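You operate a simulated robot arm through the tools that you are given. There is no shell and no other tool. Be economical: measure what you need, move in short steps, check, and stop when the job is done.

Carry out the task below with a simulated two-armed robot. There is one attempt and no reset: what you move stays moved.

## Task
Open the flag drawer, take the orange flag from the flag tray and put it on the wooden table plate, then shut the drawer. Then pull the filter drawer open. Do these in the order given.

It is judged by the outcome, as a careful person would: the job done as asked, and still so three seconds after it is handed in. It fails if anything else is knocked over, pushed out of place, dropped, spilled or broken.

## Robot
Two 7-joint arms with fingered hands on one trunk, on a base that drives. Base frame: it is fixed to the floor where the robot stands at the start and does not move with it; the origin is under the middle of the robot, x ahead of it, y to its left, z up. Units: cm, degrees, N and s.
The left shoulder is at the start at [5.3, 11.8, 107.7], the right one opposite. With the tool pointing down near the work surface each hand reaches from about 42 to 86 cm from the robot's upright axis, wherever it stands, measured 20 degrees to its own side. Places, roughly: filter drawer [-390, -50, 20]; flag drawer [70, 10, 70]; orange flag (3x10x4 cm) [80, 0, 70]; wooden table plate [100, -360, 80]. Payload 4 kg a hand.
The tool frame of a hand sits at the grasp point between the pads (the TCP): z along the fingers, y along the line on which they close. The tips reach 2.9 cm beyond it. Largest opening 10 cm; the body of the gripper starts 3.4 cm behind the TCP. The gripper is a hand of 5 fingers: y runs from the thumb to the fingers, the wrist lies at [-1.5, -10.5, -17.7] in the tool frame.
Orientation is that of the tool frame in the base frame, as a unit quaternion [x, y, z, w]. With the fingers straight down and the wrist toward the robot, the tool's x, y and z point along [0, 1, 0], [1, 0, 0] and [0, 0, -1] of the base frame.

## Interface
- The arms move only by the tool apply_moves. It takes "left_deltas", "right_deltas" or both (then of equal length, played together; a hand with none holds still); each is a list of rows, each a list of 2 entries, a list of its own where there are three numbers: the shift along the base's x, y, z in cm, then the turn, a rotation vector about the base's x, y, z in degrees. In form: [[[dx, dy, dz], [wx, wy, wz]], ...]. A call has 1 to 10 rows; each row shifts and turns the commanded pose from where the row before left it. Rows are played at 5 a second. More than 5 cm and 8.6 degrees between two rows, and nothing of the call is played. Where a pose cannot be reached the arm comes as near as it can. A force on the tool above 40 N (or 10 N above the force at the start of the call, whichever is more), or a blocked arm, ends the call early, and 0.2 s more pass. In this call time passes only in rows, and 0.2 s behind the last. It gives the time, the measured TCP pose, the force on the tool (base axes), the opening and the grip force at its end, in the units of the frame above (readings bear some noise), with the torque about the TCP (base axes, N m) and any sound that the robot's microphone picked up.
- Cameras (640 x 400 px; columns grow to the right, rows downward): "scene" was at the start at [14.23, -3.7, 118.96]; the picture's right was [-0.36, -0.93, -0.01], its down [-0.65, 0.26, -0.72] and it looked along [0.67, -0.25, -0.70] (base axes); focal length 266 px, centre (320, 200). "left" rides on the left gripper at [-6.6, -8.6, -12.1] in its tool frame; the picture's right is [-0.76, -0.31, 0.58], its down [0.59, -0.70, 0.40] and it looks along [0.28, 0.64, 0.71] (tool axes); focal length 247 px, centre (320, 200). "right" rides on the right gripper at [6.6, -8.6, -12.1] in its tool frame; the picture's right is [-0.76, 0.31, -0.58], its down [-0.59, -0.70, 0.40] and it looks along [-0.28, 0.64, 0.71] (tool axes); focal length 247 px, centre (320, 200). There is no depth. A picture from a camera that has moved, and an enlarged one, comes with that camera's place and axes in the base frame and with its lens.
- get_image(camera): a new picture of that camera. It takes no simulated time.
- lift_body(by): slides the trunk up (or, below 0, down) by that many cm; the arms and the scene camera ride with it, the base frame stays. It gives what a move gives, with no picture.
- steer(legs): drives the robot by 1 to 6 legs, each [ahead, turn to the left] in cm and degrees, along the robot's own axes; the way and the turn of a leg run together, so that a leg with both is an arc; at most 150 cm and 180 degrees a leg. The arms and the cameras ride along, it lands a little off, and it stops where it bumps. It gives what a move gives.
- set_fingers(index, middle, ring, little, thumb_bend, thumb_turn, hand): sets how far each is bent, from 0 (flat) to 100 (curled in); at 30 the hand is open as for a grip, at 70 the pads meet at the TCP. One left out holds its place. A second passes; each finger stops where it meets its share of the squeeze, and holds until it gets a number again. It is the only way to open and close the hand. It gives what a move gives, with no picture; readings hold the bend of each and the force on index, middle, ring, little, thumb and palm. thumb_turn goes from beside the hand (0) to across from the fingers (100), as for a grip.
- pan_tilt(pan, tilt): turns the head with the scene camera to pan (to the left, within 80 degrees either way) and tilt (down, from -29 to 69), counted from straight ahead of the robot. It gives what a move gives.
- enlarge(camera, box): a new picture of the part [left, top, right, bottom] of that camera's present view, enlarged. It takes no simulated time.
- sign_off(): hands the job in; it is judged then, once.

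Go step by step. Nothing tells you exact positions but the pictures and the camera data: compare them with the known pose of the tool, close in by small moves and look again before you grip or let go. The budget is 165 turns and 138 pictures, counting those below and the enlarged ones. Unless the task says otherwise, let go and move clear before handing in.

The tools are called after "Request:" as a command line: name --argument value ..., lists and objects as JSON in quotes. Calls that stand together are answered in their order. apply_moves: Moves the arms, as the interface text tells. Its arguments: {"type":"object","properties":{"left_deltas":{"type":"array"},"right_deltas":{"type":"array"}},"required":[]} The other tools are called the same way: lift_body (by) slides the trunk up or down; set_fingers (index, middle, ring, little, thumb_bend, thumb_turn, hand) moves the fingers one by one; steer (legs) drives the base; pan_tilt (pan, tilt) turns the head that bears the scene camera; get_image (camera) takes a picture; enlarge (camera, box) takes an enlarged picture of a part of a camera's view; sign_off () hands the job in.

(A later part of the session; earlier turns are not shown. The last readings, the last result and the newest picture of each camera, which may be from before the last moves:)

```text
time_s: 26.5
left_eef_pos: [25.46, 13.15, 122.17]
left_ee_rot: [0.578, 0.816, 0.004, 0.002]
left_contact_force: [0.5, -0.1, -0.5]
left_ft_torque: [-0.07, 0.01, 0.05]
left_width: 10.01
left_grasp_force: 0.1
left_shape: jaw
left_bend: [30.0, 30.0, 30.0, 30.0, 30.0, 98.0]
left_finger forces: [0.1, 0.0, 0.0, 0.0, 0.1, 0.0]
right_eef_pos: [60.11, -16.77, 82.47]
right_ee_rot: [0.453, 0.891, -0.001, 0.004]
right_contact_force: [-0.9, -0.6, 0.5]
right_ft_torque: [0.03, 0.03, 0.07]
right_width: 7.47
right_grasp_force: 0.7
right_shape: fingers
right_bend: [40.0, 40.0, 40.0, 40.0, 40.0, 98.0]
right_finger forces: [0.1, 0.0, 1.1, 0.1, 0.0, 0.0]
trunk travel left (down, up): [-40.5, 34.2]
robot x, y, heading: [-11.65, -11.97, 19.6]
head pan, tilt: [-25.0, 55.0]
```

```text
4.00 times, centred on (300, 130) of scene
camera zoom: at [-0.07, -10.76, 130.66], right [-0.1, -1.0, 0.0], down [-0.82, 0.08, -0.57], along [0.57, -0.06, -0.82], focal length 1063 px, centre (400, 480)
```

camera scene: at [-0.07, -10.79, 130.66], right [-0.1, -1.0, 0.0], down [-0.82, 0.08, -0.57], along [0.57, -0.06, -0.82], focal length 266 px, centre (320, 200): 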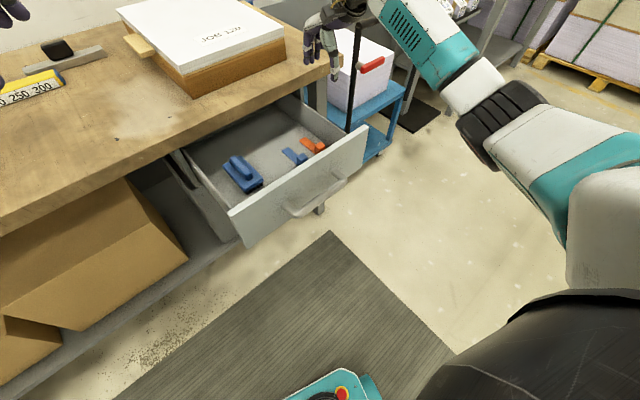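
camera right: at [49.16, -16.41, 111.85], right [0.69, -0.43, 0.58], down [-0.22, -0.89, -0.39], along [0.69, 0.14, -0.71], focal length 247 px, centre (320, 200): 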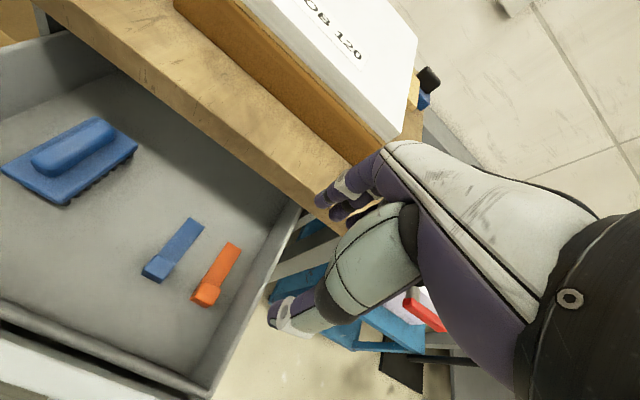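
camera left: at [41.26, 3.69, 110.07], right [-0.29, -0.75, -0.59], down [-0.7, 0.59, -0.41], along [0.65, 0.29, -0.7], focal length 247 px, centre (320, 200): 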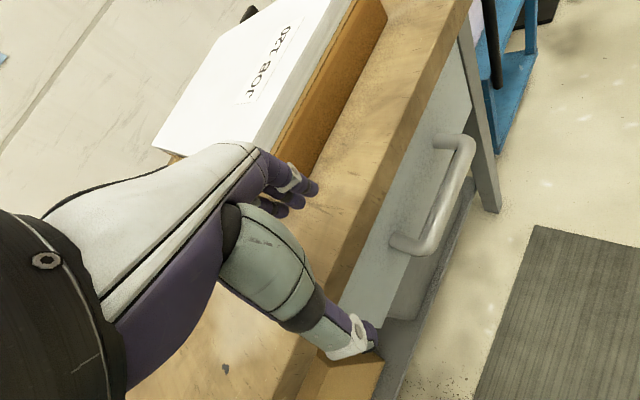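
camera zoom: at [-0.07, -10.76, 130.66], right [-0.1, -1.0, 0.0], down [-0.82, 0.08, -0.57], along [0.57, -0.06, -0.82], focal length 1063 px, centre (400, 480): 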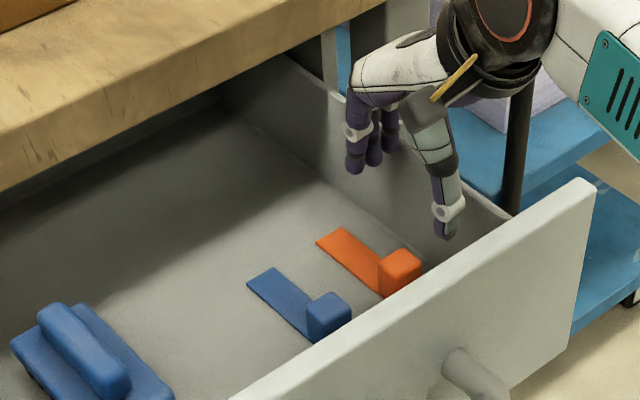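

Request:
apply_moves --right_deltas '[[[-0.5, 0.8, 0], [0, 0, 0]], [[0, 0, -2.5], [0, 0, 0]], [[0, 0, -2], [0, 0, 0]]]'

Request:
enlarge --camera "right" --box '[120, 140, 440, 340]'

Request:
enlarge --camera "scene" --box '[260, 90, 360, 160]'

```text
time_s: 27.4
left_eef_pos: [25.36, 13.11, 122.33]
left_ee_rot: [0.578, 0.816, 0.004, 0.003]
left_contact_force: [0.2, -0.8, -0.2]
left_ft_torque: [0.0, 0.01, -0.02]
left_width: 9.99
left_grasp_force: 0.0
left_shape: jaw
left_bend: [30.0, 30.0, 30.0, 30.0, 30.0, 98.0]
left_finger forces: [0.0, 0.1, 0.1, 0.0, 0.0, 0.1]
right_eef_pos: [60.65, -15.58, 79.99]
right_ee_rot: [0.452, 0.892, 0.016, 0.019]
right_contact_force: [-0.8, 0.6, 25.6]
right_ft_torque: [-0.06, -1.84, 0.04]
right_width: 7.48
right_grasp_force: 12.5
right_shape: fingers
right_bend: [40.0, 40.0, 40.0, 28.0, 40.0, 98.0]
right_finger forces: [0.0, 0.0, 0.0, 25.8, 0.0, 0.0]
trunk travel left (down, up): [-40.5, 34.2]
robot x, y, heading: [-11.85, -11.92, 19.7]
head pan, tilt: [-25.0, 55.0]
stopped in row 3 (right hand): the force on the tool passed its limit (the readings are from after the stop); the commanded pose is now the measured one
```

```text
2.00 times, centred on (280, 240) of right
camera zoom: at [49.37, -15.45, 91.47], right [0.67, -0.44, 0.6], down [-0.2, -0.89, -0.42], along [0.72, 0.16, -0.68], focal length 494 px, centre (400, 120)
```

zoom: 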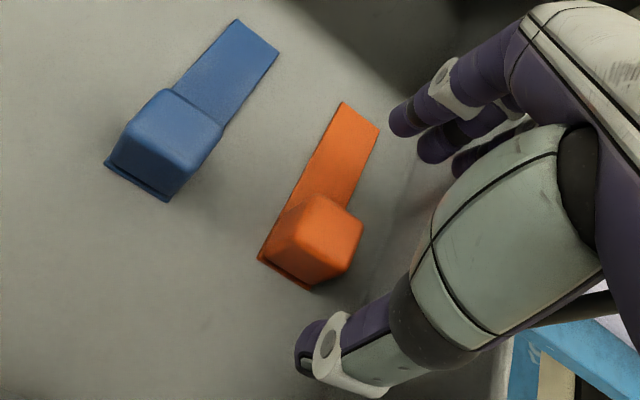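

```text
5.71 times, centred on (310, 125) of scene
camera zoom: at [-0.26, -10.76, 130.69], right [-0.1, -1.0, 0.0], down [-0.81, 0.08, -0.57], along [0.57, -0.06, -0.82], focal length 1518 px, centre (377, 629)
```

zoom: 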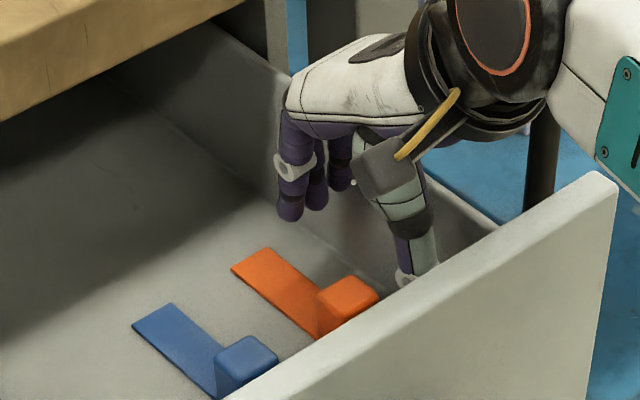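

The little finger caught the top of the drawer's right wall. I'll lift off and look again before shifting the hand to the left.

Request:
apply_moves --right_deltas '[[[0, 0, 3], [0, 0, 0]], [[-1, 1, 4], [0, -2.2, 0]], [[-2, 3, 4], [0, 0, 8]], [[-2, 3, 1], [0, 0, 6]]]'

Request:
enlarge --camera "scene" --box '[220, 80, 380, 180]'

Request:
get_image --camera "right"

```text
refused: row 3 steps farther than a row can; nothing moved
```

```text
4.00 times, centred on (300, 130) of scene
camera zoom: at [-0.26, -10.76, 130.69], right [-0.1, -1.0, 0.0], down [-0.81, 0.08, -0.57], along [0.57, -0.06, -0.82], focal length 1063 px, centre (400, 480)
```

zoom: 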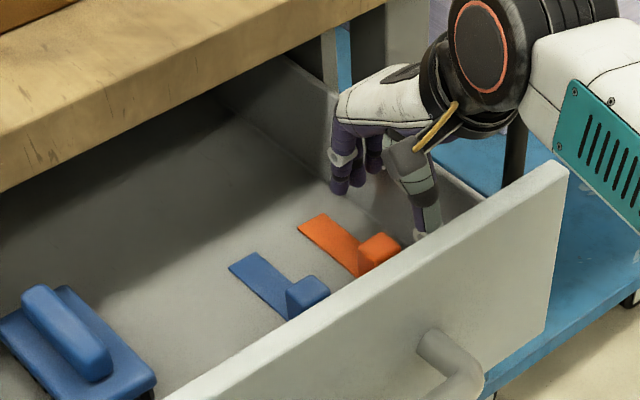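

```text
103 pictures are left
camera right: at [49.37, -15.45, 91.47], right [0.67, -0.44, 0.6], down [-0.2, -0.89, -0.42], along [0.72, 0.16, -0.68], focal length 247 px, centre (320, 200)
```

right: 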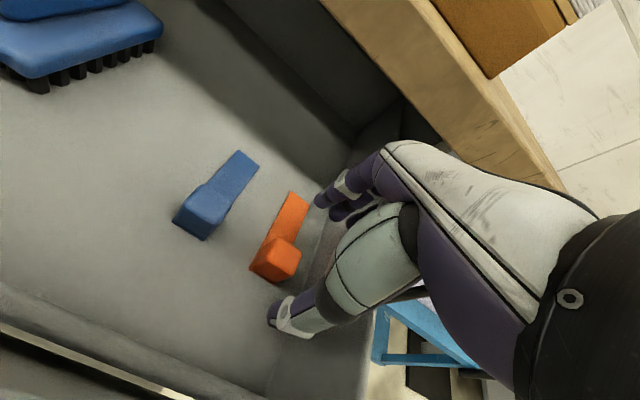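

Request:
apply_moves --right_deltas '[[[0, 0, 3], [0, 0, 0]], [[-1, 1, 4], [0, -2.2, 0]], [[-1, 2, 4], [0, 0, 7]], [[-1, 1, 1], [0, 0, 6]]]'

Request:
enlarge --camera "scene" --box '[220, 80, 380, 180]'

Request:
get_image --camera "right"

```text
time_s: 28.4
left_eef_pos: [25.47, 13.04, 122.3]
left_ee_rot: [0.578, 0.816, 0.004, 0.003]
left_contact_force: [0.0, -0.2, 0.8]
left_ft_torque: [0.02, 0.02, -0.04]
left_width: 9.98
left_grasp_force: 0.0
left_shape: jaw
left_bend: [30.0, 30.0, 30.0, 30.0, 30.0, 98.0]
left_finger forces: [0.1, 0.1, 0.1, 0.1, 0.1, 0.1]
right_eef_pos: [57.57, -11.58, 90.9]
right_ee_rot: [0.349, 0.937, 0.019, 0.027]
right_contact_force: [-0.8, -0.5, -0.1]
right_ft_torque: [0.02, 0.02, -0.01]
right_width: 7.5
right_grasp_force: 0.1
right_shape: fingers
right_bend: [40.0, 40.0, 40.0, 39.0, 40.0, 98.0]
right_finger forces: [0.0, 0.0, 0.0, 0.1, 0.0, 0.0]
trunk travel left (down, up): [-40.5, 34.2]
robot x, y, heading: [-11.28, -11.55, 19.6]
head pan, tilt: [-25.0, 55.0]
```

```text
4.00 times, centred on (300, 130) of scene
camera zoom: at [-0.1, -10.8, 130.66], right [-0.1, -1.0, 0.0], down [-0.82, 0.08, -0.57], along [0.57, -0.06, -0.82], focal length 1063 px, centre (400, 480)
```

zoom: 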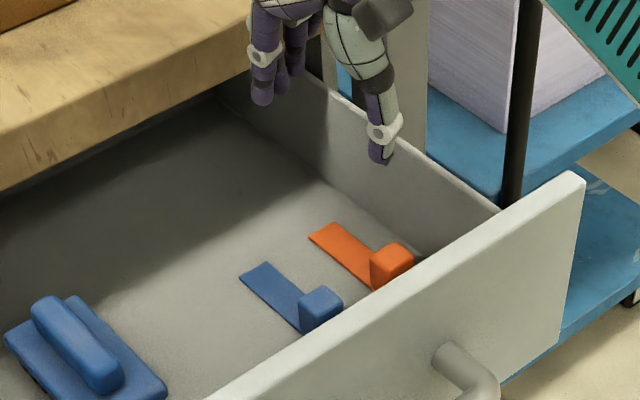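

```text
101 pictures are left
camera right: at [46.24, -13.91, 102.15], right [0.73, -0.27, 0.62], down [0.01, -0.91, -0.41], along [0.68, 0.31, -0.67], focal length 247 px, centre (320, 200)
```

right: 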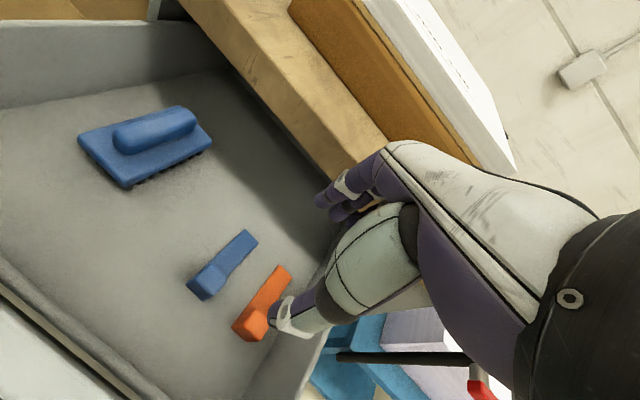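

Request:
apply_moves --right_deltas '[[[0.5, -2, -2], [0, 0, 0]], [[0.5, -1.8, -2], [0, 0, 0]], [[0, 0, -3.5], [0, 0, 0]]]'

Request:
enlarge --camera "scene" --box '[250, 85, 370, 165]'

Request:
enlarge --camera "right" --box '[180, 160, 420, 360]'

```text
time_s: 29.2
left_eef_pos: [25.47, 13.1, 122.23]
left_ee_rot: [0.578, 0.816, 0.003, 0.003]
left_contact_force: [0.3, 0.0, -0.4]
left_ft_torque: [0.01, 0.0, 0.02]
left_width: 10.0
left_grasp_force: 0.1
left_shape: jaw
left_bend: [30.0, 30.0, 30.0, 30.0, 30.0, 98.0]
left_finger forces: [0.0, 0.0, 0.1, 0.1, 0.0, 0.0]
right_eef_pos: [58.54, -15.74, 83.4]
right_ee_rot: [0.348, 0.937, 0.02, 0.028]
right_contact_force: [-0.2, 0.5, -0.5]
right_ft_torque: [0.01, -0.01, 0.01]
right_width: 7.47
right_grasp_force: 0.1
right_shape: fingers
right_bend: [40.0, 40.0, 40.0, 39.0, 40.0, 98.0]
right_finger forces: [0.1, 0.1, 0.0, 0.0, 0.1, 0.1]
trunk travel left (down, up): [-40.5, 34.2]
robot x, y, heading: [-11.43, -11.96, 19.5]
head pan, tilt: [-25.0, 55.0]
```

```text
5.00 times, centred on (310, 125) of scene
camera zoom: at [-0.06, -10.78, 130.65], right [-0.1, -1.0, 0.0], down [-0.82, 0.08, -0.57], along [0.57, -0.06, -0.82], focal length 1328 px, centre (370, 575)
```

zoom: 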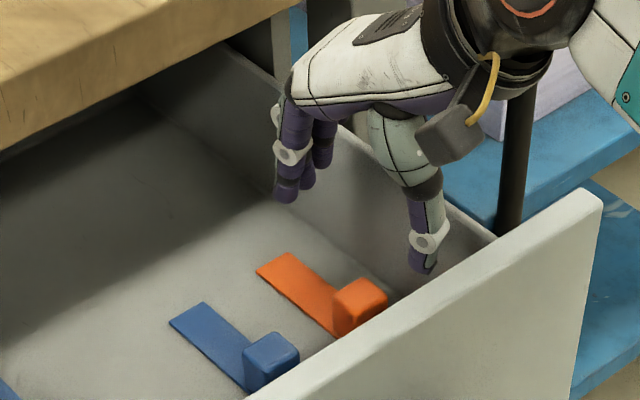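

```text
2.00 times, centred on (300, 260) of right
camera zoom: at [47.28, -18.11, 94.71], right [0.73, -0.27, 0.62], down [0.01, -0.91, -0.41], along [0.68, 0.31, -0.67], focal length 494 px, centre (360, 80)
```

zoom: 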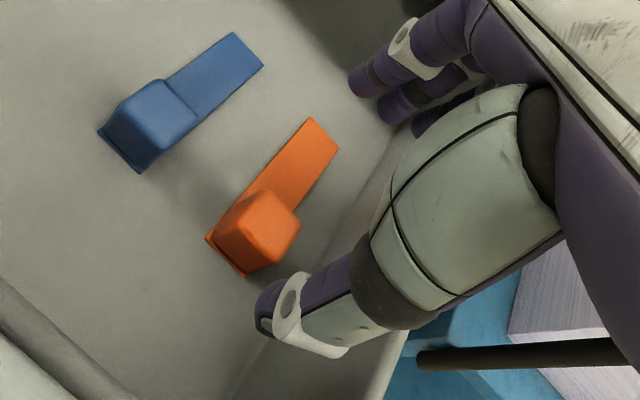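

Request:
apply_moves --right_deltas '[[[-0.25, 0.35, -2], [0, 0, 0]], [[0, 0, -2], [0, 0, 0]], [[0, 0, -1.5], [0, 0, 0]]]'

Request:
enlarge --camera "scene" --box '[250, 85, 370, 165]'

Request:
enlarge --camera "right" --box '[180, 160, 420, 360]'

```text
time_s: 30.0
left_eef_pos: [25.5, 13.03, 122.24]
left_ee_rot: [0.578, 0.816, 0.003, 0.003]
left_contact_force: [-0.5, 0.5, -0.3]
left_ft_torque: [0.02, -0.04, -0.01]
left_width: 9.97
left_grasp_force: 0.0
left_shape: jaw
left_bend: [30.0, 30.0, 30.0, 30.0, 30.0, 98.0]
left_finger forces: [0.1, 0.0, 0.1, 0.0, 0.1, 0.1]
right_eef_pos: [58.14, -15.16, 77.82]
right_ee_rot: [0.349, 0.937, 0.019, 0.028]
right_contact_force: [0.3, -0.6, -0.2]
right_ft_torque: [0.0, 0.0, 0.01]
right_width: 7.48
right_grasp_force: 0.0
right_shape: fingers
right_bend: [40.0, 40.0, 40.0, 39.0, 40.0, 98.0]
right_finger forces: [0.1, 0.0, 0.1, 0.0, 0.0, 0.1]
trunk travel left (down, up): [-40.5, 34.2]
robot x, y, heading: [-11.67, -11.89, 19.4]
head pan, tilt: [-25.0, 55.0]
```

```text
5.00 times, centred on (310, 125) of scene
camera zoom: at [-0.08, -10.78, 130.66], right [-0.1, -1.0, 0.0], down [-0.82, 0.08, -0.57], along [0.57, -0.06, -0.82], focal length 1328 px, centre (370, 575)
```

zoom: 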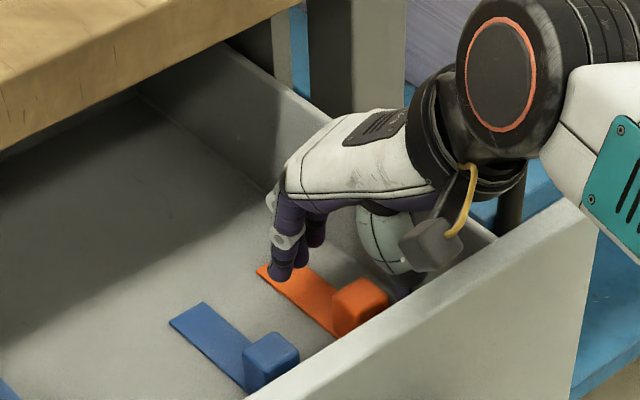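

```text
2.00 times, centred on (300, 260) of right
camera zoom: at [46.92, -17.48, 89.19], right [0.73, -0.27, 0.62], down [0.01, -0.91, -0.41], along [0.68, 0.31, -0.67], focal length 494 px, centre (360, 80)
```

zoom: 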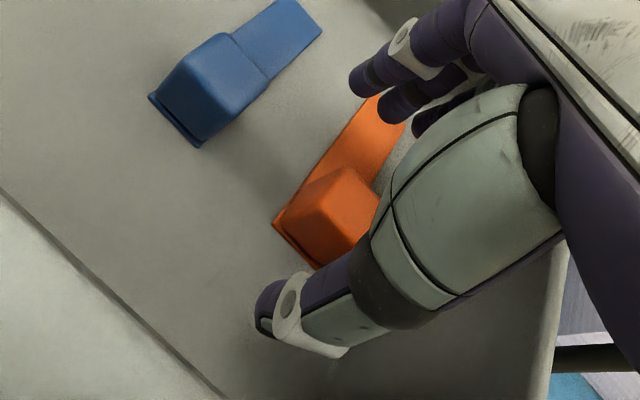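

Request:
apply_moves --right_deltas '[[[0.15, -0.1, -1], [0, 0, 0]], [[0, 0, -1], [0, 0, 0]], [[0, 0, -0.7], [0, 0, 0]]]'

Request:
enlarge --camera "scene" --box '[250, 85, 370, 165]'

Request:
enlarge --camera "right" --box '[180, 160, 420, 360]'

```text
time_s: 30.8
left_eef_pos: [25.42, 13.02, 122.13]
left_ee_rot: [0.578, 0.816, 0.003, 0.002]
left_contact_force: [0.0, -0.5, -0.5]
left_ft_torque: [0.0, 0.01, 0.01]
left_width: 9.97
left_grasp_force: 0.0
left_shape: jaw
left_bend: [30.0, 30.0, 30.0, 30.0, 30.0, 98.0]
left_finger forces: [0.1, 0.0, 0.0, 0.0, 0.1, 0.0]
right_eef_pos: [58.29, -15.3, 75.23]
right_ee_rot: [0.348, 0.937, 0.019, 0.027]
right_contact_force: [0.7, 0.7, 0.1]
right_ft_torque: [0.0, -0.01, 0.01]
right_width: 7.48
right_grasp_force: 0.1
right_shape: fingers
right_bend: [40.0, 40.0, 40.0, 39.0, 40.0, 98.0]
right_finger forces: [0.0, 0.0, 0.0, 0.1, 0.1, 0.0]
trunk travel left (down, up): [-40.5, 34.2]
robot x, y, heading: [-11.75, -11.83, 19.4]
head pan, tilt: [-25.0, 55.0]
```

```text
5.00 times, centred on (310, 125) of scene
camera zoom: at [-0.08, -10.78, 130.66], right [-0.1, -1.0, 0.0], down [-0.82, 0.08, -0.57], along [0.57, -0.06, -0.82], focal length 1328 px, centre (370, 575)
```

zoom: 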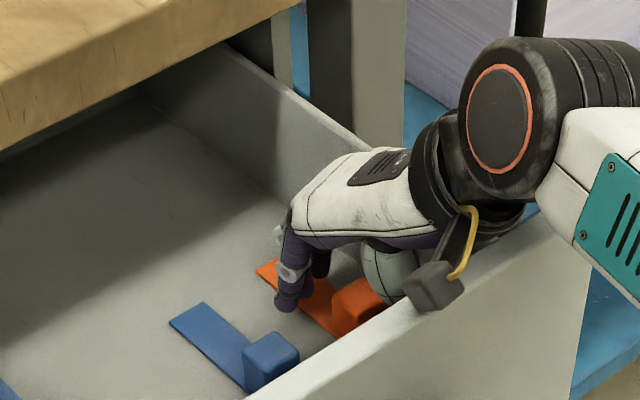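

```text
2.00 times, centred on (300, 260) of right
camera zoom: at [47.05, -17.72, 86.56], right [0.73, -0.27, 0.62], down [0.01, -0.91, -0.41], along [0.68, 0.31, -0.67], focal length 494 px, centre (360, 80)
```

zoom: 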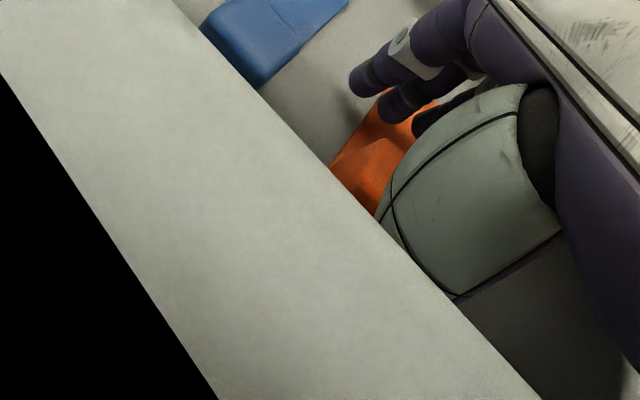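

Request:
set_fingers --hand "right" --index 72 --middle 72 --ring 72 --thumb_bend 72

Request:
enlarge --camera "scene" --box '[250, 85, 370, 165]'

Request:
enlarge --camera "right" --box '[180, 160, 420, 360]'

```text
time_s: 31.8
left_eef_pos: [25.61, 13.05, 122.24]
left_ee_rot: [0.578, 0.816, 0.004, 0.003]
left_contact_force: [-0.2, -0.3, -0.6]
left_ft_torque: [0.03, -0.02, 0.0]
left_width: 9.96
left_grasp_force: 0.0
left_shape: jaw
left_bend: [30.0, 30.0, 30.0, 30.0, 30.0, 98.0]
left_finger forces: [0.1, 0.0, 0.1, 0.0, 0.1, 0.0]
right_eef_pos: [58.29, -15.36, 75.27]
right_ee_rot: [0.349, 0.937, 0.02, 0.027]
right_contact_force: [-1.1, 0.7, -0.8]
right_ft_torque: [-0.01, 0.03, 0.0]
right_width: 0.63
right_grasp_force: 7.7
right_shape: fingers
right_bend: [72.0, 65.0, 72.0, 39.0, 67.0, 95.0]
right_finger forces: [1.1, 6.5, 0.6, 0.1, 7.4, 0.0]
trunk travel left (down, up): [-40.5, 34.2]
robot x, y, heading: [-11.65, -11.55, 19.8]
head pan, tilt: [-25.0, 55.0]
```

```text
5.00 times, centred on (310, 125) of scene
camera zoom: at [-0.08, -10.79, 130.66], right [-0.1, -1.0, 0.0], down [-0.82, 0.08, -0.57], along [0.57, -0.06, -0.82], focal length 1328 px, centre (370, 575)
```

zoom: 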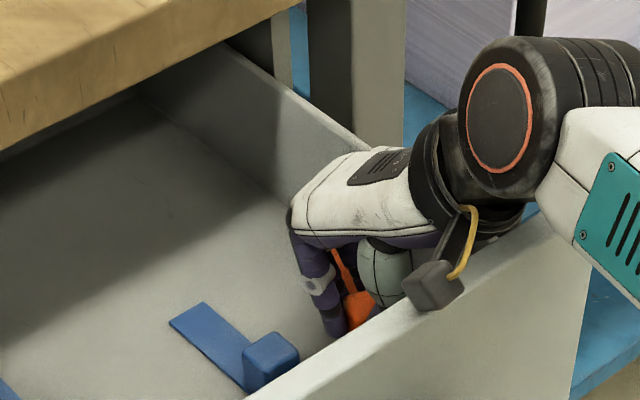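

```text
2.00 times, centred on (300, 260) of right
camera zoom: at [47.06, -17.72, 86.59], right [0.73, -0.27, 0.62], down [0.01, -0.91, -0.41], along [0.68, 0.31, -0.67], focal length 494 px, centre (360, 80)
```

zoom: 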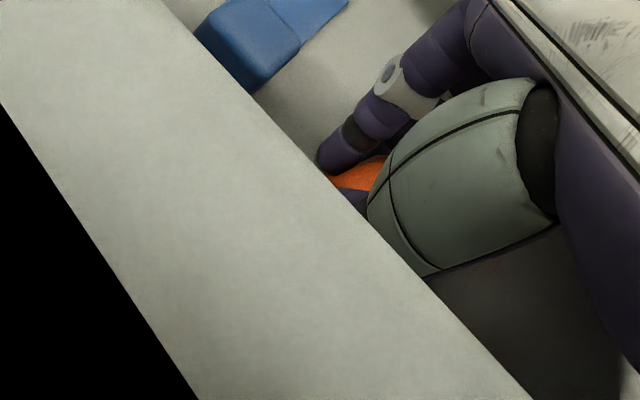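

The flag seems pinched, tipped on its side. I'll lift slightly and look.

Request:
apply_moves --right_deltas '[[[0, 0, 1.5], [0, 0, 0]], [[0, 0, 2.5], [0, 0, 0]], [[0, 0, 4], [0, 0, 0]]]'

Request:
enlarge --camera "scene" --box '[250, 85, 370, 165]'

Request:
enlarge --camera "right" --box '[180, 160, 420, 360]'

```text
time_s: 32.6
left_eef_pos: [25.56, 12.98, 122.26]
left_ee_rot: [0.577, 0.817, 0.003, 0.003]
left_contact_force: [0.4, -1.6, 0.4]
left_ft_torque: [0.01, -0.02, -0.03]
left_width: 9.96
left_grasp_force: 0.1
left_shape: jaw
left_bend: [30.0, 30.0, 30.0, 30.0, 30.0, 98.0]
left_finger forces: [0.1, 0.1, 0.0, 0.1, 0.0, 0.0]
right_eef_pos: [58.33, -15.39, 83.11]
right_ee_rot: [0.35, 0.936, 0.019, 0.027]
right_contact_force: [-0.8, 0.1, -0.6]
right_ft_torque: [0.01, 0.01, -0.05]
right_width: 0.65
right_grasp_force: 7.6
right_shape: fingers
right_bend: [72.0, 65.0, 72.0, 39.0, 67.0, 95.0]
right_finger forces: [1.1, 6.5, 0.5, 0.0, 7.4, 0.0]
trunk travel left (down, up): [-40.5, 34.2]
robot x, y, heading: [-11.72, -11.72, 19.3]
head pan, tilt: [-25.0, 55.0]
```

```text
5.00 times, centred on (310, 125) of scene
camera zoom: at [-0.11, -10.79, 130.66], right [-0.1, -1.0, 0.0], down [-0.82, 0.08, -0.57], along [0.57, -0.06, -0.82], focal length 1328 px, centre (370, 575)
```

zoom: 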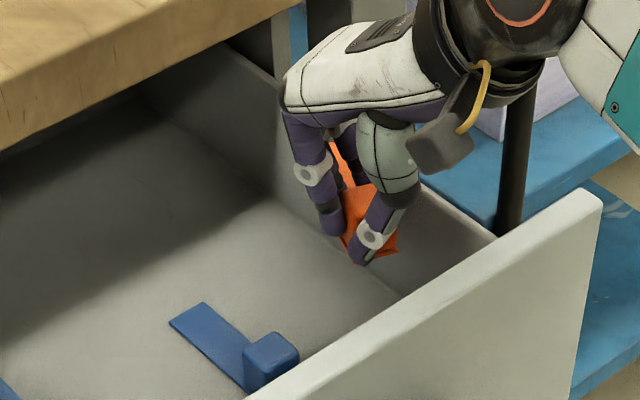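

```text
2.00 times, centred on (300, 260) of right
camera zoom: at [47.04, -17.72, 94.48], right [0.73, -0.27, 0.62], down [0.01, -0.91, -0.41], along [0.68, 0.31, -0.67], focal length 494 px, centre (360, 80)
```

zoom: 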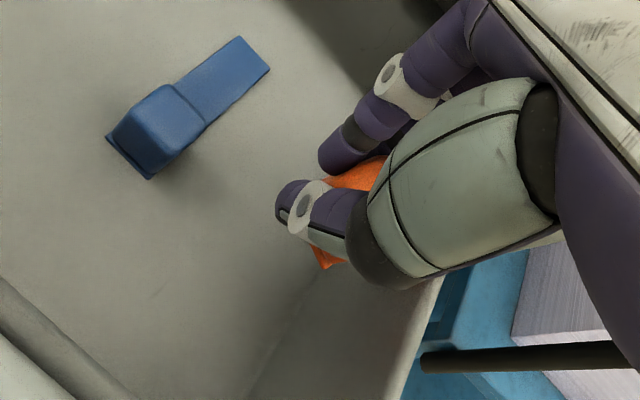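

The flag is held clear of the tray. I'll raise it higher and check the grip.

Request:
apply_moves --right_deltas '[[[0, 0, 4], [0, 0, 0]], [[0, 0, 4], [0, 0, 0]], [[-1, 0, 4], [0, 0, 0]], [[-3, -2, 3], [0, 0, 0]], [[-3, -2, 3], [0, 0, 0]], [[-3, -2, 2], [0, 0, 0]]]'

Request:
pan_tilt --pan -25 --tilt 35

Request:
get_image --camera "scene"

Request:
get_image --camera "right"

```text
time_s: 34.0
left_eef_pos: [25.48, 12.96, 122.21]
left_ee_rot: [0.578, 0.816, 0.004, 0.002]
left_contact_force: [-0.1, 0.7, 0.1]
left_ft_torque: [0.02, 0.01, -0.04]
left_width: 10.0
left_grasp_force: 0.1
left_shape: jaw
left_bend: [30.0, 30.0, 30.0, 30.0, 30.0, 98.0]
left_finger forces: [0.0, 0.1, 0.0, 0.0, 0.0, 0.0]
right_eef_pos: [47.75, -21.29, 103.33]
right_ee_rot: [0.348, 0.937, 0.019, 0.027]
right_contact_force: [-0.3, -0.7, -1.4]
right_ft_torque: [0.02, 0.01, 0.02]
right_width: 0.64
right_grasp_force: 7.8
right_shape: fingers
right_bend: [72.0, 65.0, 72.0, 39.0, 67.0, 95.0]
right_finger forces: [1.1, 6.5, 0.3, 0.0, 7.2, 0.0]
trunk travel left (down, up): [-40.5, 34.2]
robot x, y, heading: [-11.6, -11.59, 19.5]
head pan, tilt: [-25.0, 55.0]
```

```text
time_s: 34.9
left_eef_pos: [25.66, 12.98, 122.23]
left_ee_rot: [0.578, 0.816, 0.003, 0.003]
left_contact_force: [-0.7, 0.1, 0.7]
left_ft_torque: [0.03, 0.03, -0.01]
left_width: 9.99
left_grasp_force: 0.1
left_shape: jaw
left_bend: [30.0, 30.0, 30.0, 30.0, 30.0, 98.0]
left_finger forces: [0.0, 0.0, 0.0, 0.1, 0.0, 0.0]
right_eef_pos: [47.91, -21.35, 103.25]
right_ee_rot: [0.348, 0.937, 0.02, 0.027]
right_contact_force: [0.4, -0.4, -1.0]
right_ft_torque: [-0.03, -0.04, 0.03]
right_width: 0.62
right_grasp_force: 7.6
right_shape: fingers
right_bend: [72.0, 65.0, 72.0, 39.0, 67.0, 95.0]
right_finger forces: [0.9, 6.5, 0.4, 0.0, 7.4, 0.1]
trunk travel left (down, up): [-40.5, 34.2]
robot x, y, heading: [-11.8, -11.33, 19.6]
head pan, tilt: [-25.0, 35.0]
```

```text
90 pictures are left
camera scene: at [1.5, -10.95, 133.48], right [-0.1, -1.0, 0.0], down [-0.57, 0.06, -0.82], along [0.81, -0.08, -0.57], focal length 266 px, centre (320, 200)
```

scene: 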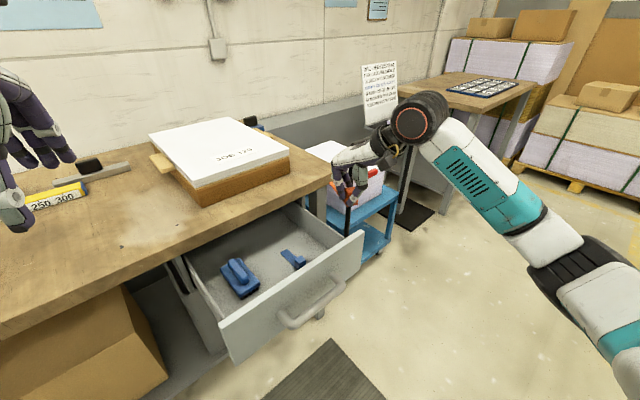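

```text
89 pictures are left
camera right: at [36.72, -23.59, 114.47], right [0.73, -0.27, 0.62], down [0.01, -0.91, -0.41], along [0.68, 0.31, -0.67], focal length 247 px, centre (320, 200)
```

right: 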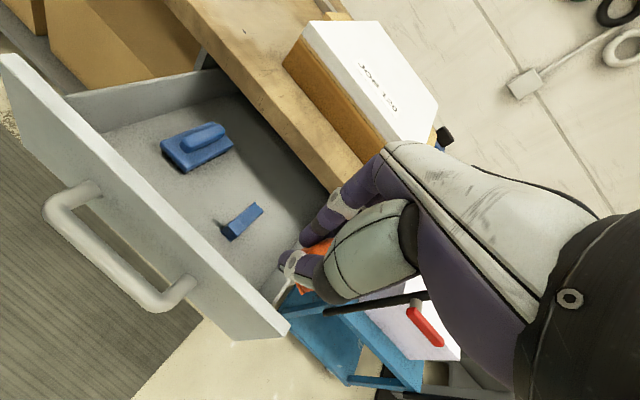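

Request:
enlarge --camera "scene" --box '[310, 120, 410, 220]'

```text
4.00 times, centred on (360, 170) of scene
camera zoom: at [1.5, -10.95, 133.48], right [-0.1, -1.0, 0.0], down [-0.57, 0.06, -0.82], along [0.81, -0.08, -0.57], focal length 1063 px, centre (160, 320)
```

zoom: 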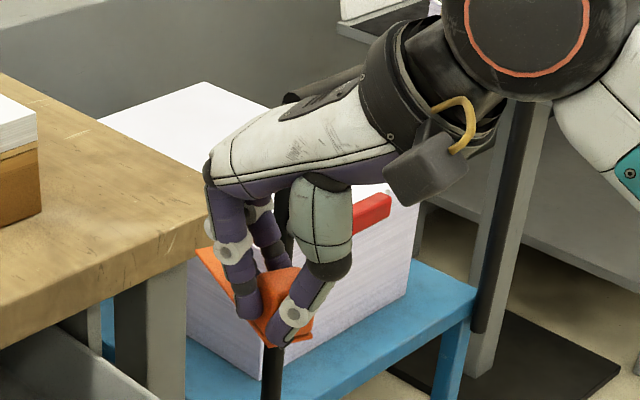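

The flag's block is firmly between fingers and thumb. Now I look to the right to find the way to the plate.

Request:
pan_tilt --pan -78 --tilt 15

Request:
get_image --camera "scene"

```text
time_s: 36.1
left_eef_pos: [25.51, 13.05, 122.27]
left_ee_rot: [0.578, 0.816, 0.003, 0.002]
left_contact_force: [0.3, -0.1, 0.3]
left_ft_torque: [0.0, -0.03, -0.01]
left_width: 9.97
left_grasp_force: 0.0
left_shape: jaw
left_bend: [30.0, 30.0, 30.0, 30.0, 30.0, 98.0]
left_finger forces: [0.0, 0.0, 0.0, 0.1, 0.1, 0.0]
right_eef_pos: [48.03, -21.33, 103.09]
right_ee_rot: [0.349, 0.937, 0.021, 0.026]
right_contact_force: [0.5, -0.2, 0.1]
right_ft_torque: [0.01, 0.02, 0.04]
right_width: 0.64
right_grasp_force: 7.6
right_shape: fingers
right_bend: [72.0, 65.0, 72.0, 39.0, 67.0, 95.0]
right_finger forces: [1.0, 6.5, 0.4, 0.0, 7.4, 0.0]
trunk travel left (down, up): [-40.5, 34.2]
robot x, y, heading: [-11.64, -11.7, 19.4]
head pan, tilt: [-78.0, 15.0]
```

```text
87 pictures are left
camera scene: at [-2.38, -18.06, 136.68], right [-0.85, -0.52, 0.0], down [-0.14, 0.22, -0.97], along [0.5, -0.82, -0.26], focal length 266 px, centre (320, 200)
```

scene: 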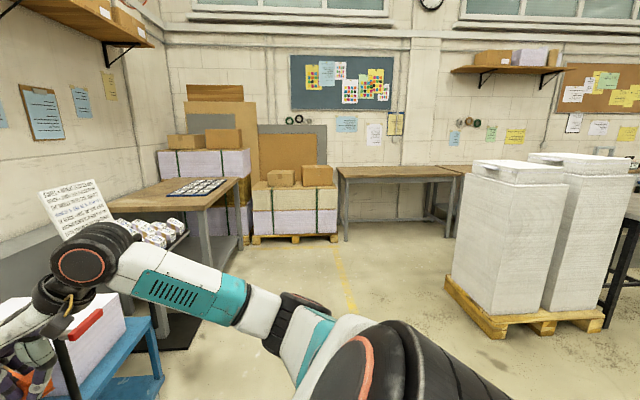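

Request:
enlarge --camera "scene" --box '[320, 120, 480, 250]'

```text
3.08 times, centred on (400, 185) of scene
camera zoom: at [-2.38, -18.06, 136.68], right [-0.85, -0.52, 0.0], down [-0.14, 0.22, -0.97], along [0.5, -0.82, -0.26], focal length 818 px, centre (74, 246)
```

zoom: 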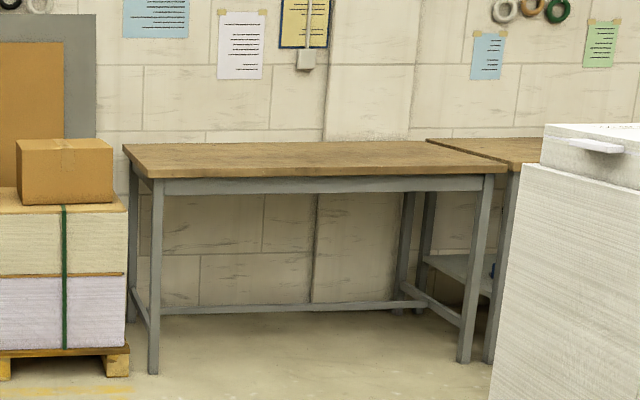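

The "wooden table plate" is the empty wooden tabletop at the back, its front edge running from about (129,-298) to (23,-377), at z≈80. I'll back off, turn and drive part of the way.

Request:
steer --legs '[[-15, 0], [0, -89], [140, 0]]'

Request:
pan_tilt --pan 0 --tilt 25

Request:
get_image --camera "scene"

```text
time_s: 47.8
left_eef_pos: [47.25, -185.05, 122.15]
left_ee_rot: [0.985, 0.17, 0.001, 0.004]
left_contact_force: [1.1, -0.4, 0.2]
left_ft_torque: [-0.01, -0.03, 0.03]
left_width: 9.97
left_grasp_force: 0.1
left_shape: jaw
left_bend: [30.0, 30.0, 30.0, 30.0, 30.0, 98.0]
left_finger forces: [0.1, 0.0, 0.0, 0.0, 0.0, 0.0]
right_eef_pos: [12.87, -207.69, 103.13]
right_ee_rot: [0.908, 0.417, -0.005, 0.032]
right_contact_force: [-0.3, -0.2, 0.1]
right_ft_torque: [0.01, 0.03, -0.01]
right_width: 0.58
right_grasp_force: 7.0
right_shape: fingers
right_bend: [72.0, 66.0, 72.0, 39.0, 68.0, 95.0]
right_finger forces: [0.8, 6.3, 0.2, 0.1, 6.6, 0.1]
trunk travel left (down, up): [-40.5, 34.2]
robot x, y, heading: [21.88, -147.88, -70.3]
head pan, tilt: [-78.0, 15.0]
```

```text
time_s: 49.3
left_eef_pos: [47.17, -185.02, 122.18]
left_ee_rot: [0.985, 0.17, 0.0, 0.004]
left_contact_force: [-0.2, -1.0, 0.2]
left_ft_torque: [0.01, 0.02, -0.03]
left_width: 9.99
left_grasp_force: 0.1
left_shape: jaw
left_bend: [30.0, 30.0, 30.0, 30.0, 30.0, 98.0]
left_finger forces: [0.0, 0.1, 0.1, 0.0, 0.0, 0.1]
right_eef_pos: [12.99, -207.7, 103.14]
right_ee_rot: [0.908, 0.417, -0.006, 0.032]
right_contact_force: [0.3, 0.7, -0.9]
right_ft_torque: [0.01, -0.01, -0.02]
right_width: 0.58
right_grasp_force: 7.2
right_shape: fingers
right_bend: [72.0, 66.0, 72.0, 39.0, 68.0, 95.0]
right_finger forces: [0.9, 6.2, 0.3, 0.0, 6.7, 0.0]
trunk travel left (down, up): [-40.5, 34.2]
robot x, y, heading: [22.46, -147.67, -70.3]
head pan, tilt: [0.0, 25.0]
```

```text
85 pictures are left
camera scene: at [26.96, -160.99, 135.06], right [-0.94, -0.34, 0.0], down [-0.14, 0.4, -0.91], along [0.3, -0.85, -0.42], focal length 266 px, centre (320, 200)
```

scene: 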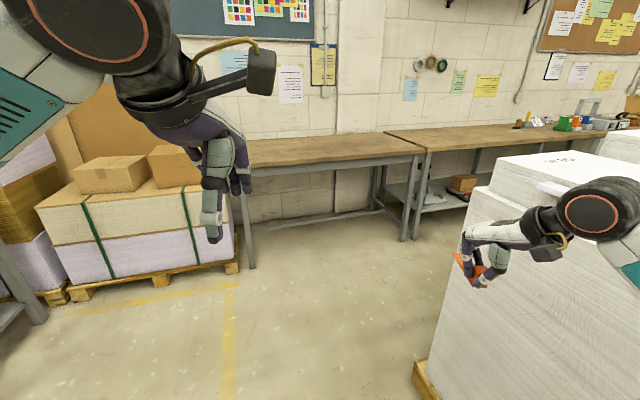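

Request:
steer --legs '[[0, 13.7], [86, 0], [0, -29.5], [52, 0], [0, 33]]'

Request:
pan_tilt --pan -10 --tilt 45

Request:
get_image --camera "scene"

Request:
get_image --camera "right"

```text
time_s: 60.3
left_eef_pos: [106.08, -298.17, 122.22]
left_ee_rot: [0.948, 0.318, 0.001, 0.004]
left_contact_force: [-0.5, 0.0, 0.4]
left_ft_torque: [0.01, 0.01, 0.03]
left_width: 9.98
left_grasp_force: 0.0
left_shape: jaw
left_bend: [30.0, 30.0, 30.0, 30.0, 30.0, 98.0]
left_finger forces: [0.0, 0.1, 0.1, 0.0, 0.1, 0.1]
right_eef_pos: [80.4, -330.07, 103.14]
right_ee_rot: [0.834, 0.551, -0.001, 0.033]
right_contact_force: [0.3, 0.1, -1.1]
right_ft_torque: [0.0, 0.0, 0.01]
right_width: 0.54
right_grasp_force: 6.5
right_shape: fingers
right_bend: [72.0, 66.0, 72.0, 39.0, 68.0, 95.0]
right_finger forces: [0.8, 6.0, 0.2, 0.0, 6.6, 0.1]
trunk travel left (down, up): [-40.5, 34.2]
robot x, y, heading: [71.13, -270.39, -52.9]
head pan, tilt: [0.0, 25.0]
```

```text
time_s: 61.1
left_eef_pos: [106.03, -298.27, 122.25]
left_ee_rot: [0.948, 0.319, 0.001, 0.004]
left_contact_force: [-0.4, -0.4, -0.4]
left_ft_torque: [-0.01, 0.0, 0.0]
left_width: 9.98
left_grasp_force: 0.1
left_shape: jaw
left_bend: [30.0, 30.0, 30.0, 30.0, 30.0, 98.0]
left_finger forces: [0.0, 0.0, 0.0, 0.0, 0.0, 0.0]
right_eef_pos: [80.38, -330.15, 103.31]
right_ee_rot: [0.834, 0.551, 0.0, 0.034]
right_contact_force: [0.0, 0.1, -0.4]
right_ft_torque: [0.02, -0.01, 0.0]
right_width: 0.54
right_grasp_force: 6.7
right_shape: fingers
right_bend: [72.0, 66.0, 72.0, 39.0, 68.0, 95.0]
right_finger forces: [0.9, 6.1, 0.1, 0.0, 6.5, 0.0]
trunk travel left (down, up): [-40.5, 34.2]
robot x, y, heading: [70.91, -270.25, -52.7]
head pan, tilt: [-10.0, 45.0]
```

```text
84 pictures are left
camera scene: at [77.8, -281.28, 132.01], right [-0.89, -0.46, 0.0], down [-0.32, 0.63, -0.71], along [0.32, -0.63, -0.71], focal length 266 px, centre (320, 200)
```

scene: 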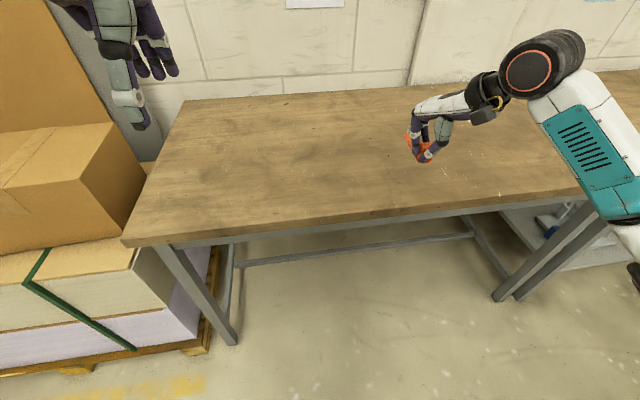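

```text
83 pictures are left
camera right: at [74.67, -319.99, 114.49], right [-0.04, -0.78, 0.62], down [-0.86, -0.29, -0.41], along [0.5, -0.55, -0.67], focal length 247 px, centre (320, 200)
```

right: 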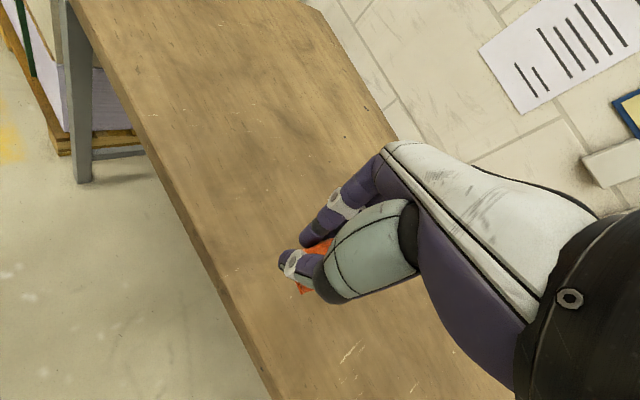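

The hand is roughly over the table's front edge. I'll move it 14 cm inward and check how the flag hangs.

Request:
apply_moves --right_deltas '[[[2.1, -2.9, -1], [0, 0, 0]], [[2.1, -2.9, -2], [0, 0, 0]], [[2.1, -2.9, -2], [0, 0, 0]], [[2.1, -2.9, -2], [0, 0, 0]]]'

Request:
enlarge --camera "scene" --box '[340, 70, 500, 170]'

Request:
get_image --camera "right"

Request:
get_image --camera "left"

```text
time_s: 62.1
left_eef_pos: [106.19, -298.32, 122.05]
left_ee_rot: [0.948, 0.319, 0.002, 0.004]
left_contact_force: [-0.3, -0.1, 0.4]
left_ft_torque: [-0.01, -0.01, -0.01]
left_width: 9.99
left_grasp_force: 0.0
left_shape: jaw
left_bend: [30.0, 30.0, 30.0, 30.0, 30.0, 98.0]
left_finger forces: [0.1, 0.0, 0.1, 0.0, 0.1, 0.1]
right_eef_pos: [88.96, -342.02, 96.41]
right_ee_rot: [0.833, 0.552, -0.001, 0.033]
right_contact_force: [0.5, -0.4, -1.0]
right_ft_torque: [-0.03, 0.02, -0.02]
right_width: 0.52
right_grasp_force: 7.0
right_shape: fingers
right_bend: [72.0, 66.0, 72.0, 39.0, 68.0, 95.0]
right_finger forces: [0.7, 6.1, 0.2, 0.0, 6.5, 0.1]
trunk travel left (down, up): [-40.5, 34.2]
robot x, y, heading: [70.92, -270.29, -52.7]
head pan, tilt: [-10.0, 45.0]
```

```text
4.00 times, centred on (420, 120) of scene
camera zoom: at [77.87, -281.33, 131.99], right [-0.89, -0.46, 0.0], down [-0.33, 0.63, -0.71], along [0.32, -0.63, -0.71], focal length 1063 px, centre (-80, 520)
```

zoom: 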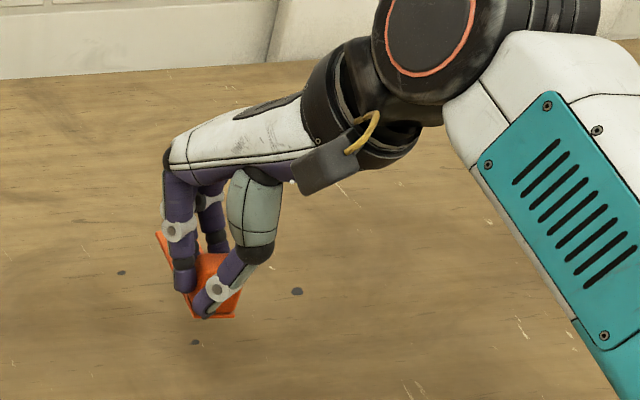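

```text
81 pictures are left
camera right: at [83.3, -331.86, 107.74], right [-0.04, -0.78, 0.62], down [-0.86, -0.29, -0.41], along [0.5, -0.55, -0.67], focal length 247 px, centre (320, 200)
```

right: 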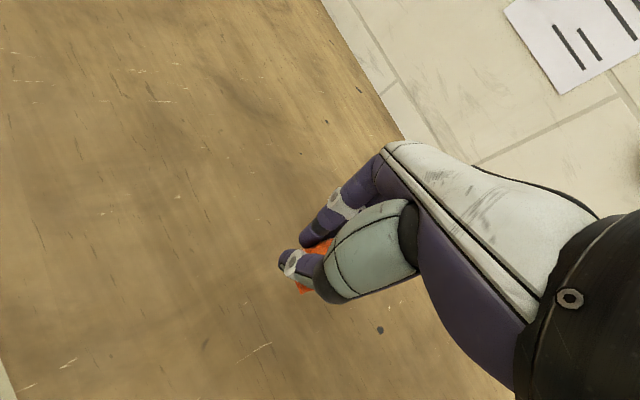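

```text
80 pictures are left
camera left: at [95.65, -295.35, 134.26], right [-0.79, -0.22, -0.58], down [0.05, 0.91, -0.4], along [0.62, -0.34, -0.71], focal length 247 px, centre (320, 200)
```

left: 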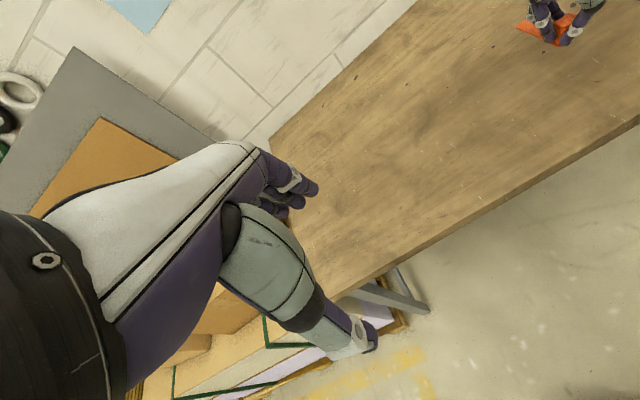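

Request:
enlarge --camera "left" --box '[480, 0, 640, 100]'

```text
4.00 times, centred on (560, 50) of left
camera zoom: at [95.65, -295.35, 134.26], right [-0.79, -0.22, -0.58], down [0.05, 0.91, -0.4], along [0.62, -0.34, -0.71], focal length 988 px, centre (-640, 800)
```

zoom: 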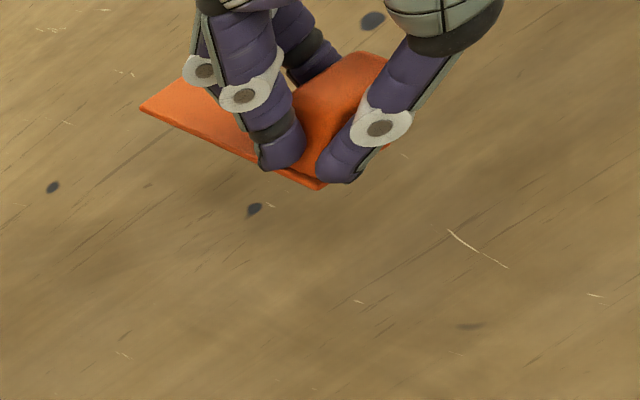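

The flag is held nearly level by its block, its near corner lowest. Lowering toward the tabletop.

Request:
apply_moves --right_deltas '[[[0, 0, -3], [0, 0, 0]], [[0, 0, -3], [0, 0, 0]], [[0, 0, -2], [0, 0, 0]]]'

Request:
enlarge --camera "left" --box '[480, 0, 640, 100]'

Request:
enlarge --camera "scene" --box '[340, 90, 500, 190]'

```text
time_s: 62.9
left_eef_pos: [105.99, -297.98, 122.34]
left_ee_rot: [0.948, 0.319, 0.002, 0.005]
left_contact_force: [0.1, 0.5, 0.8]
left_ft_torque: [0.0, 0.04, -0.01]
left_width: 9.99
left_grasp_force: 0.0
left_shape: jaw
left_bend: [30.0, 30.0, 30.0, 30.0, 30.0, 98.0]
left_finger forces: [0.0, 0.1, 0.0, 0.0, 0.0, 0.2]
right_eef_pos: [88.58, -341.79, 88.77]
right_ee_rot: [0.834, 0.55, 0.0, 0.038]
right_contact_force: [0.0, -1.5, 11.8]
right_ft_torque: [-0.07, 0.02, 0.01]
right_width: 0.48
right_grasp_force: 9.3
right_shape: fingers
right_bend: [72.0, 65.0, 72.0, 39.0, 68.0, 95.0]
right_finger forces: [1.2, 8.4, 0.9, 0.1, 8.8, 0.0]
trunk travel left (down, up): [-40.5, 34.2]
robot x, y, heading: [71.22, -270.11, -52.7]
head pan, tilt: [-10.0, 45.0]
```

```text
4.00 times, centred on (560, 50) of left
camera zoom: at [95.51, -295.09, 134.38], right [-0.78, -0.22, -0.58], down [0.05, 0.91, -0.41], along [0.62, -0.35, -0.71], focal length 988 px, centre (-640, 800)
```

zoom: 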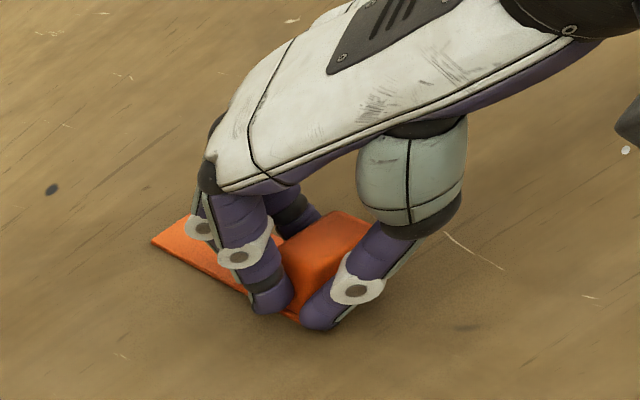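

```text
4.00 times, centred on (420, 140) of scene
camera zoom: at [77.74, -281.08, 132.05], right [-0.89, -0.46, 0.0], down [-0.32, 0.63, -0.71], along [0.32, -0.63, -0.71], focal length 1063 px, centre (-80, 440)
```

zoom: 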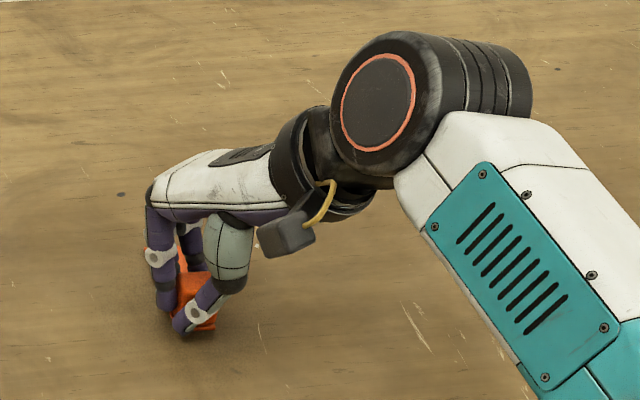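

The flag touches the table (about 12 N). I'll ease up slightly and let go.

Request:
apply_moves --right_deltas '[[[0, 0, 0.5], [0, 0, 0]]]'

Request:
set_fingers --hand "right" --index 50 --middle 50 --ring 50 --thumb_bend 45

Request:
enlarge --camera "left" --box '[480, 0, 640, 100]'

```text
time_s: 63.3
left_eef_pos: [106.1, -298.16, 122.3]
left_ee_rot: [0.948, 0.319, 0.001, 0.004]
left_contact_force: [0.7, 0.9, 0.1]
left_ft_torque: [0.03, -0.02, -0.03]
left_width: 9.99
left_grasp_force: 0.1
left_shape: jaw
left_bend: [30.0, 30.0, 30.0, 30.0, 30.0, 98.0]
left_finger forces: [0.1, 0.0, 0.0, 0.0, 0.0, 0.0]
right_eef_pos: [88.65, -341.71, 88.77]
right_ee_rot: [0.833, 0.552, -0.002, 0.033]
right_contact_force: [0.8, -1.6, 6.2]
right_ft_torque: [-0.09, 0.01, 0.0]
right_width: 0.48
right_grasp_force: 8.6
right_shape: fingers
right_bend: [72.0, 65.0, 72.0, 39.0, 68.0, 95.0]
right_finger forces: [1.4, 8.4, 0.7, 0.0, 7.6, 0.0]
trunk travel left (down, up): [-40.5, 34.2]
robot x, y, heading: [71.29, -270.34, -52.7]
head pan, tilt: [-10.0, 45.0]
```

```text
time_s: 64.3
left_eef_pos: [106.18, -298.24, 122.23]
left_ee_rot: [0.948, 0.319, 0.0, 0.005]
left_contact_force: [-0.1, 0.1, -0.1]
left_ft_torque: [-0.02, 0.0, 0.02]
left_width: 9.99
left_grasp_force: 0.0
left_shape: jaw
left_bend: [30.0, 30.0, 30.0, 30.0, 30.0, 98.0]
left_finger forces: [0.1, 0.1, 0.0, 0.0, 0.0, 0.0]
right_eef_pos: [88.62, -341.68, 88.68]
right_ee_rot: [0.833, 0.552, 0.002, 0.033]
right_contact_force: [0.1, 1.1, 0.2]
right_ft_torque: [-0.01, 0.0, 0.02]
right_width: 5.58
right_grasp_force: 0.1
right_shape: fingers
right_bend: [50.0, 50.0, 50.0, 39.0, 45.0, 98.0]
right_finger forces: [0.0, 0.0, 0.1, 0.0, 0.0, 0.0]
trunk travel left (down, up): [-40.5, 34.2]
robot x, y, heading: [71.52, -270.26, -52.7]
head pan, tilt: [-10.0, 45.0]
```

```text
4.00 times, centred on (560, 50) of left
camera zoom: at [95.57, -295.29, 134.29], right [-0.79, -0.22, -0.58], down [0.05, 0.91, -0.4], along [0.62, -0.34, -0.71], focal length 988 px, centre (-640, 800)
```

zoom: 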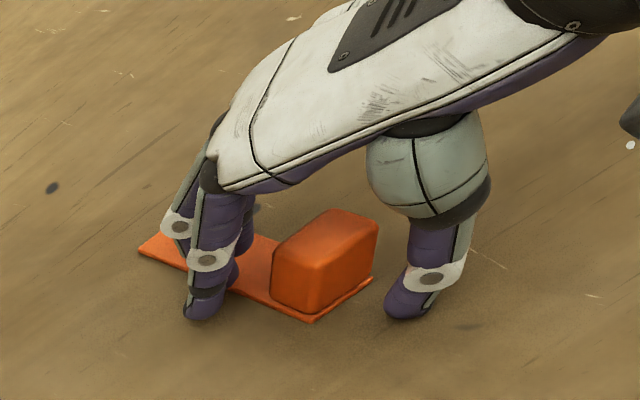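

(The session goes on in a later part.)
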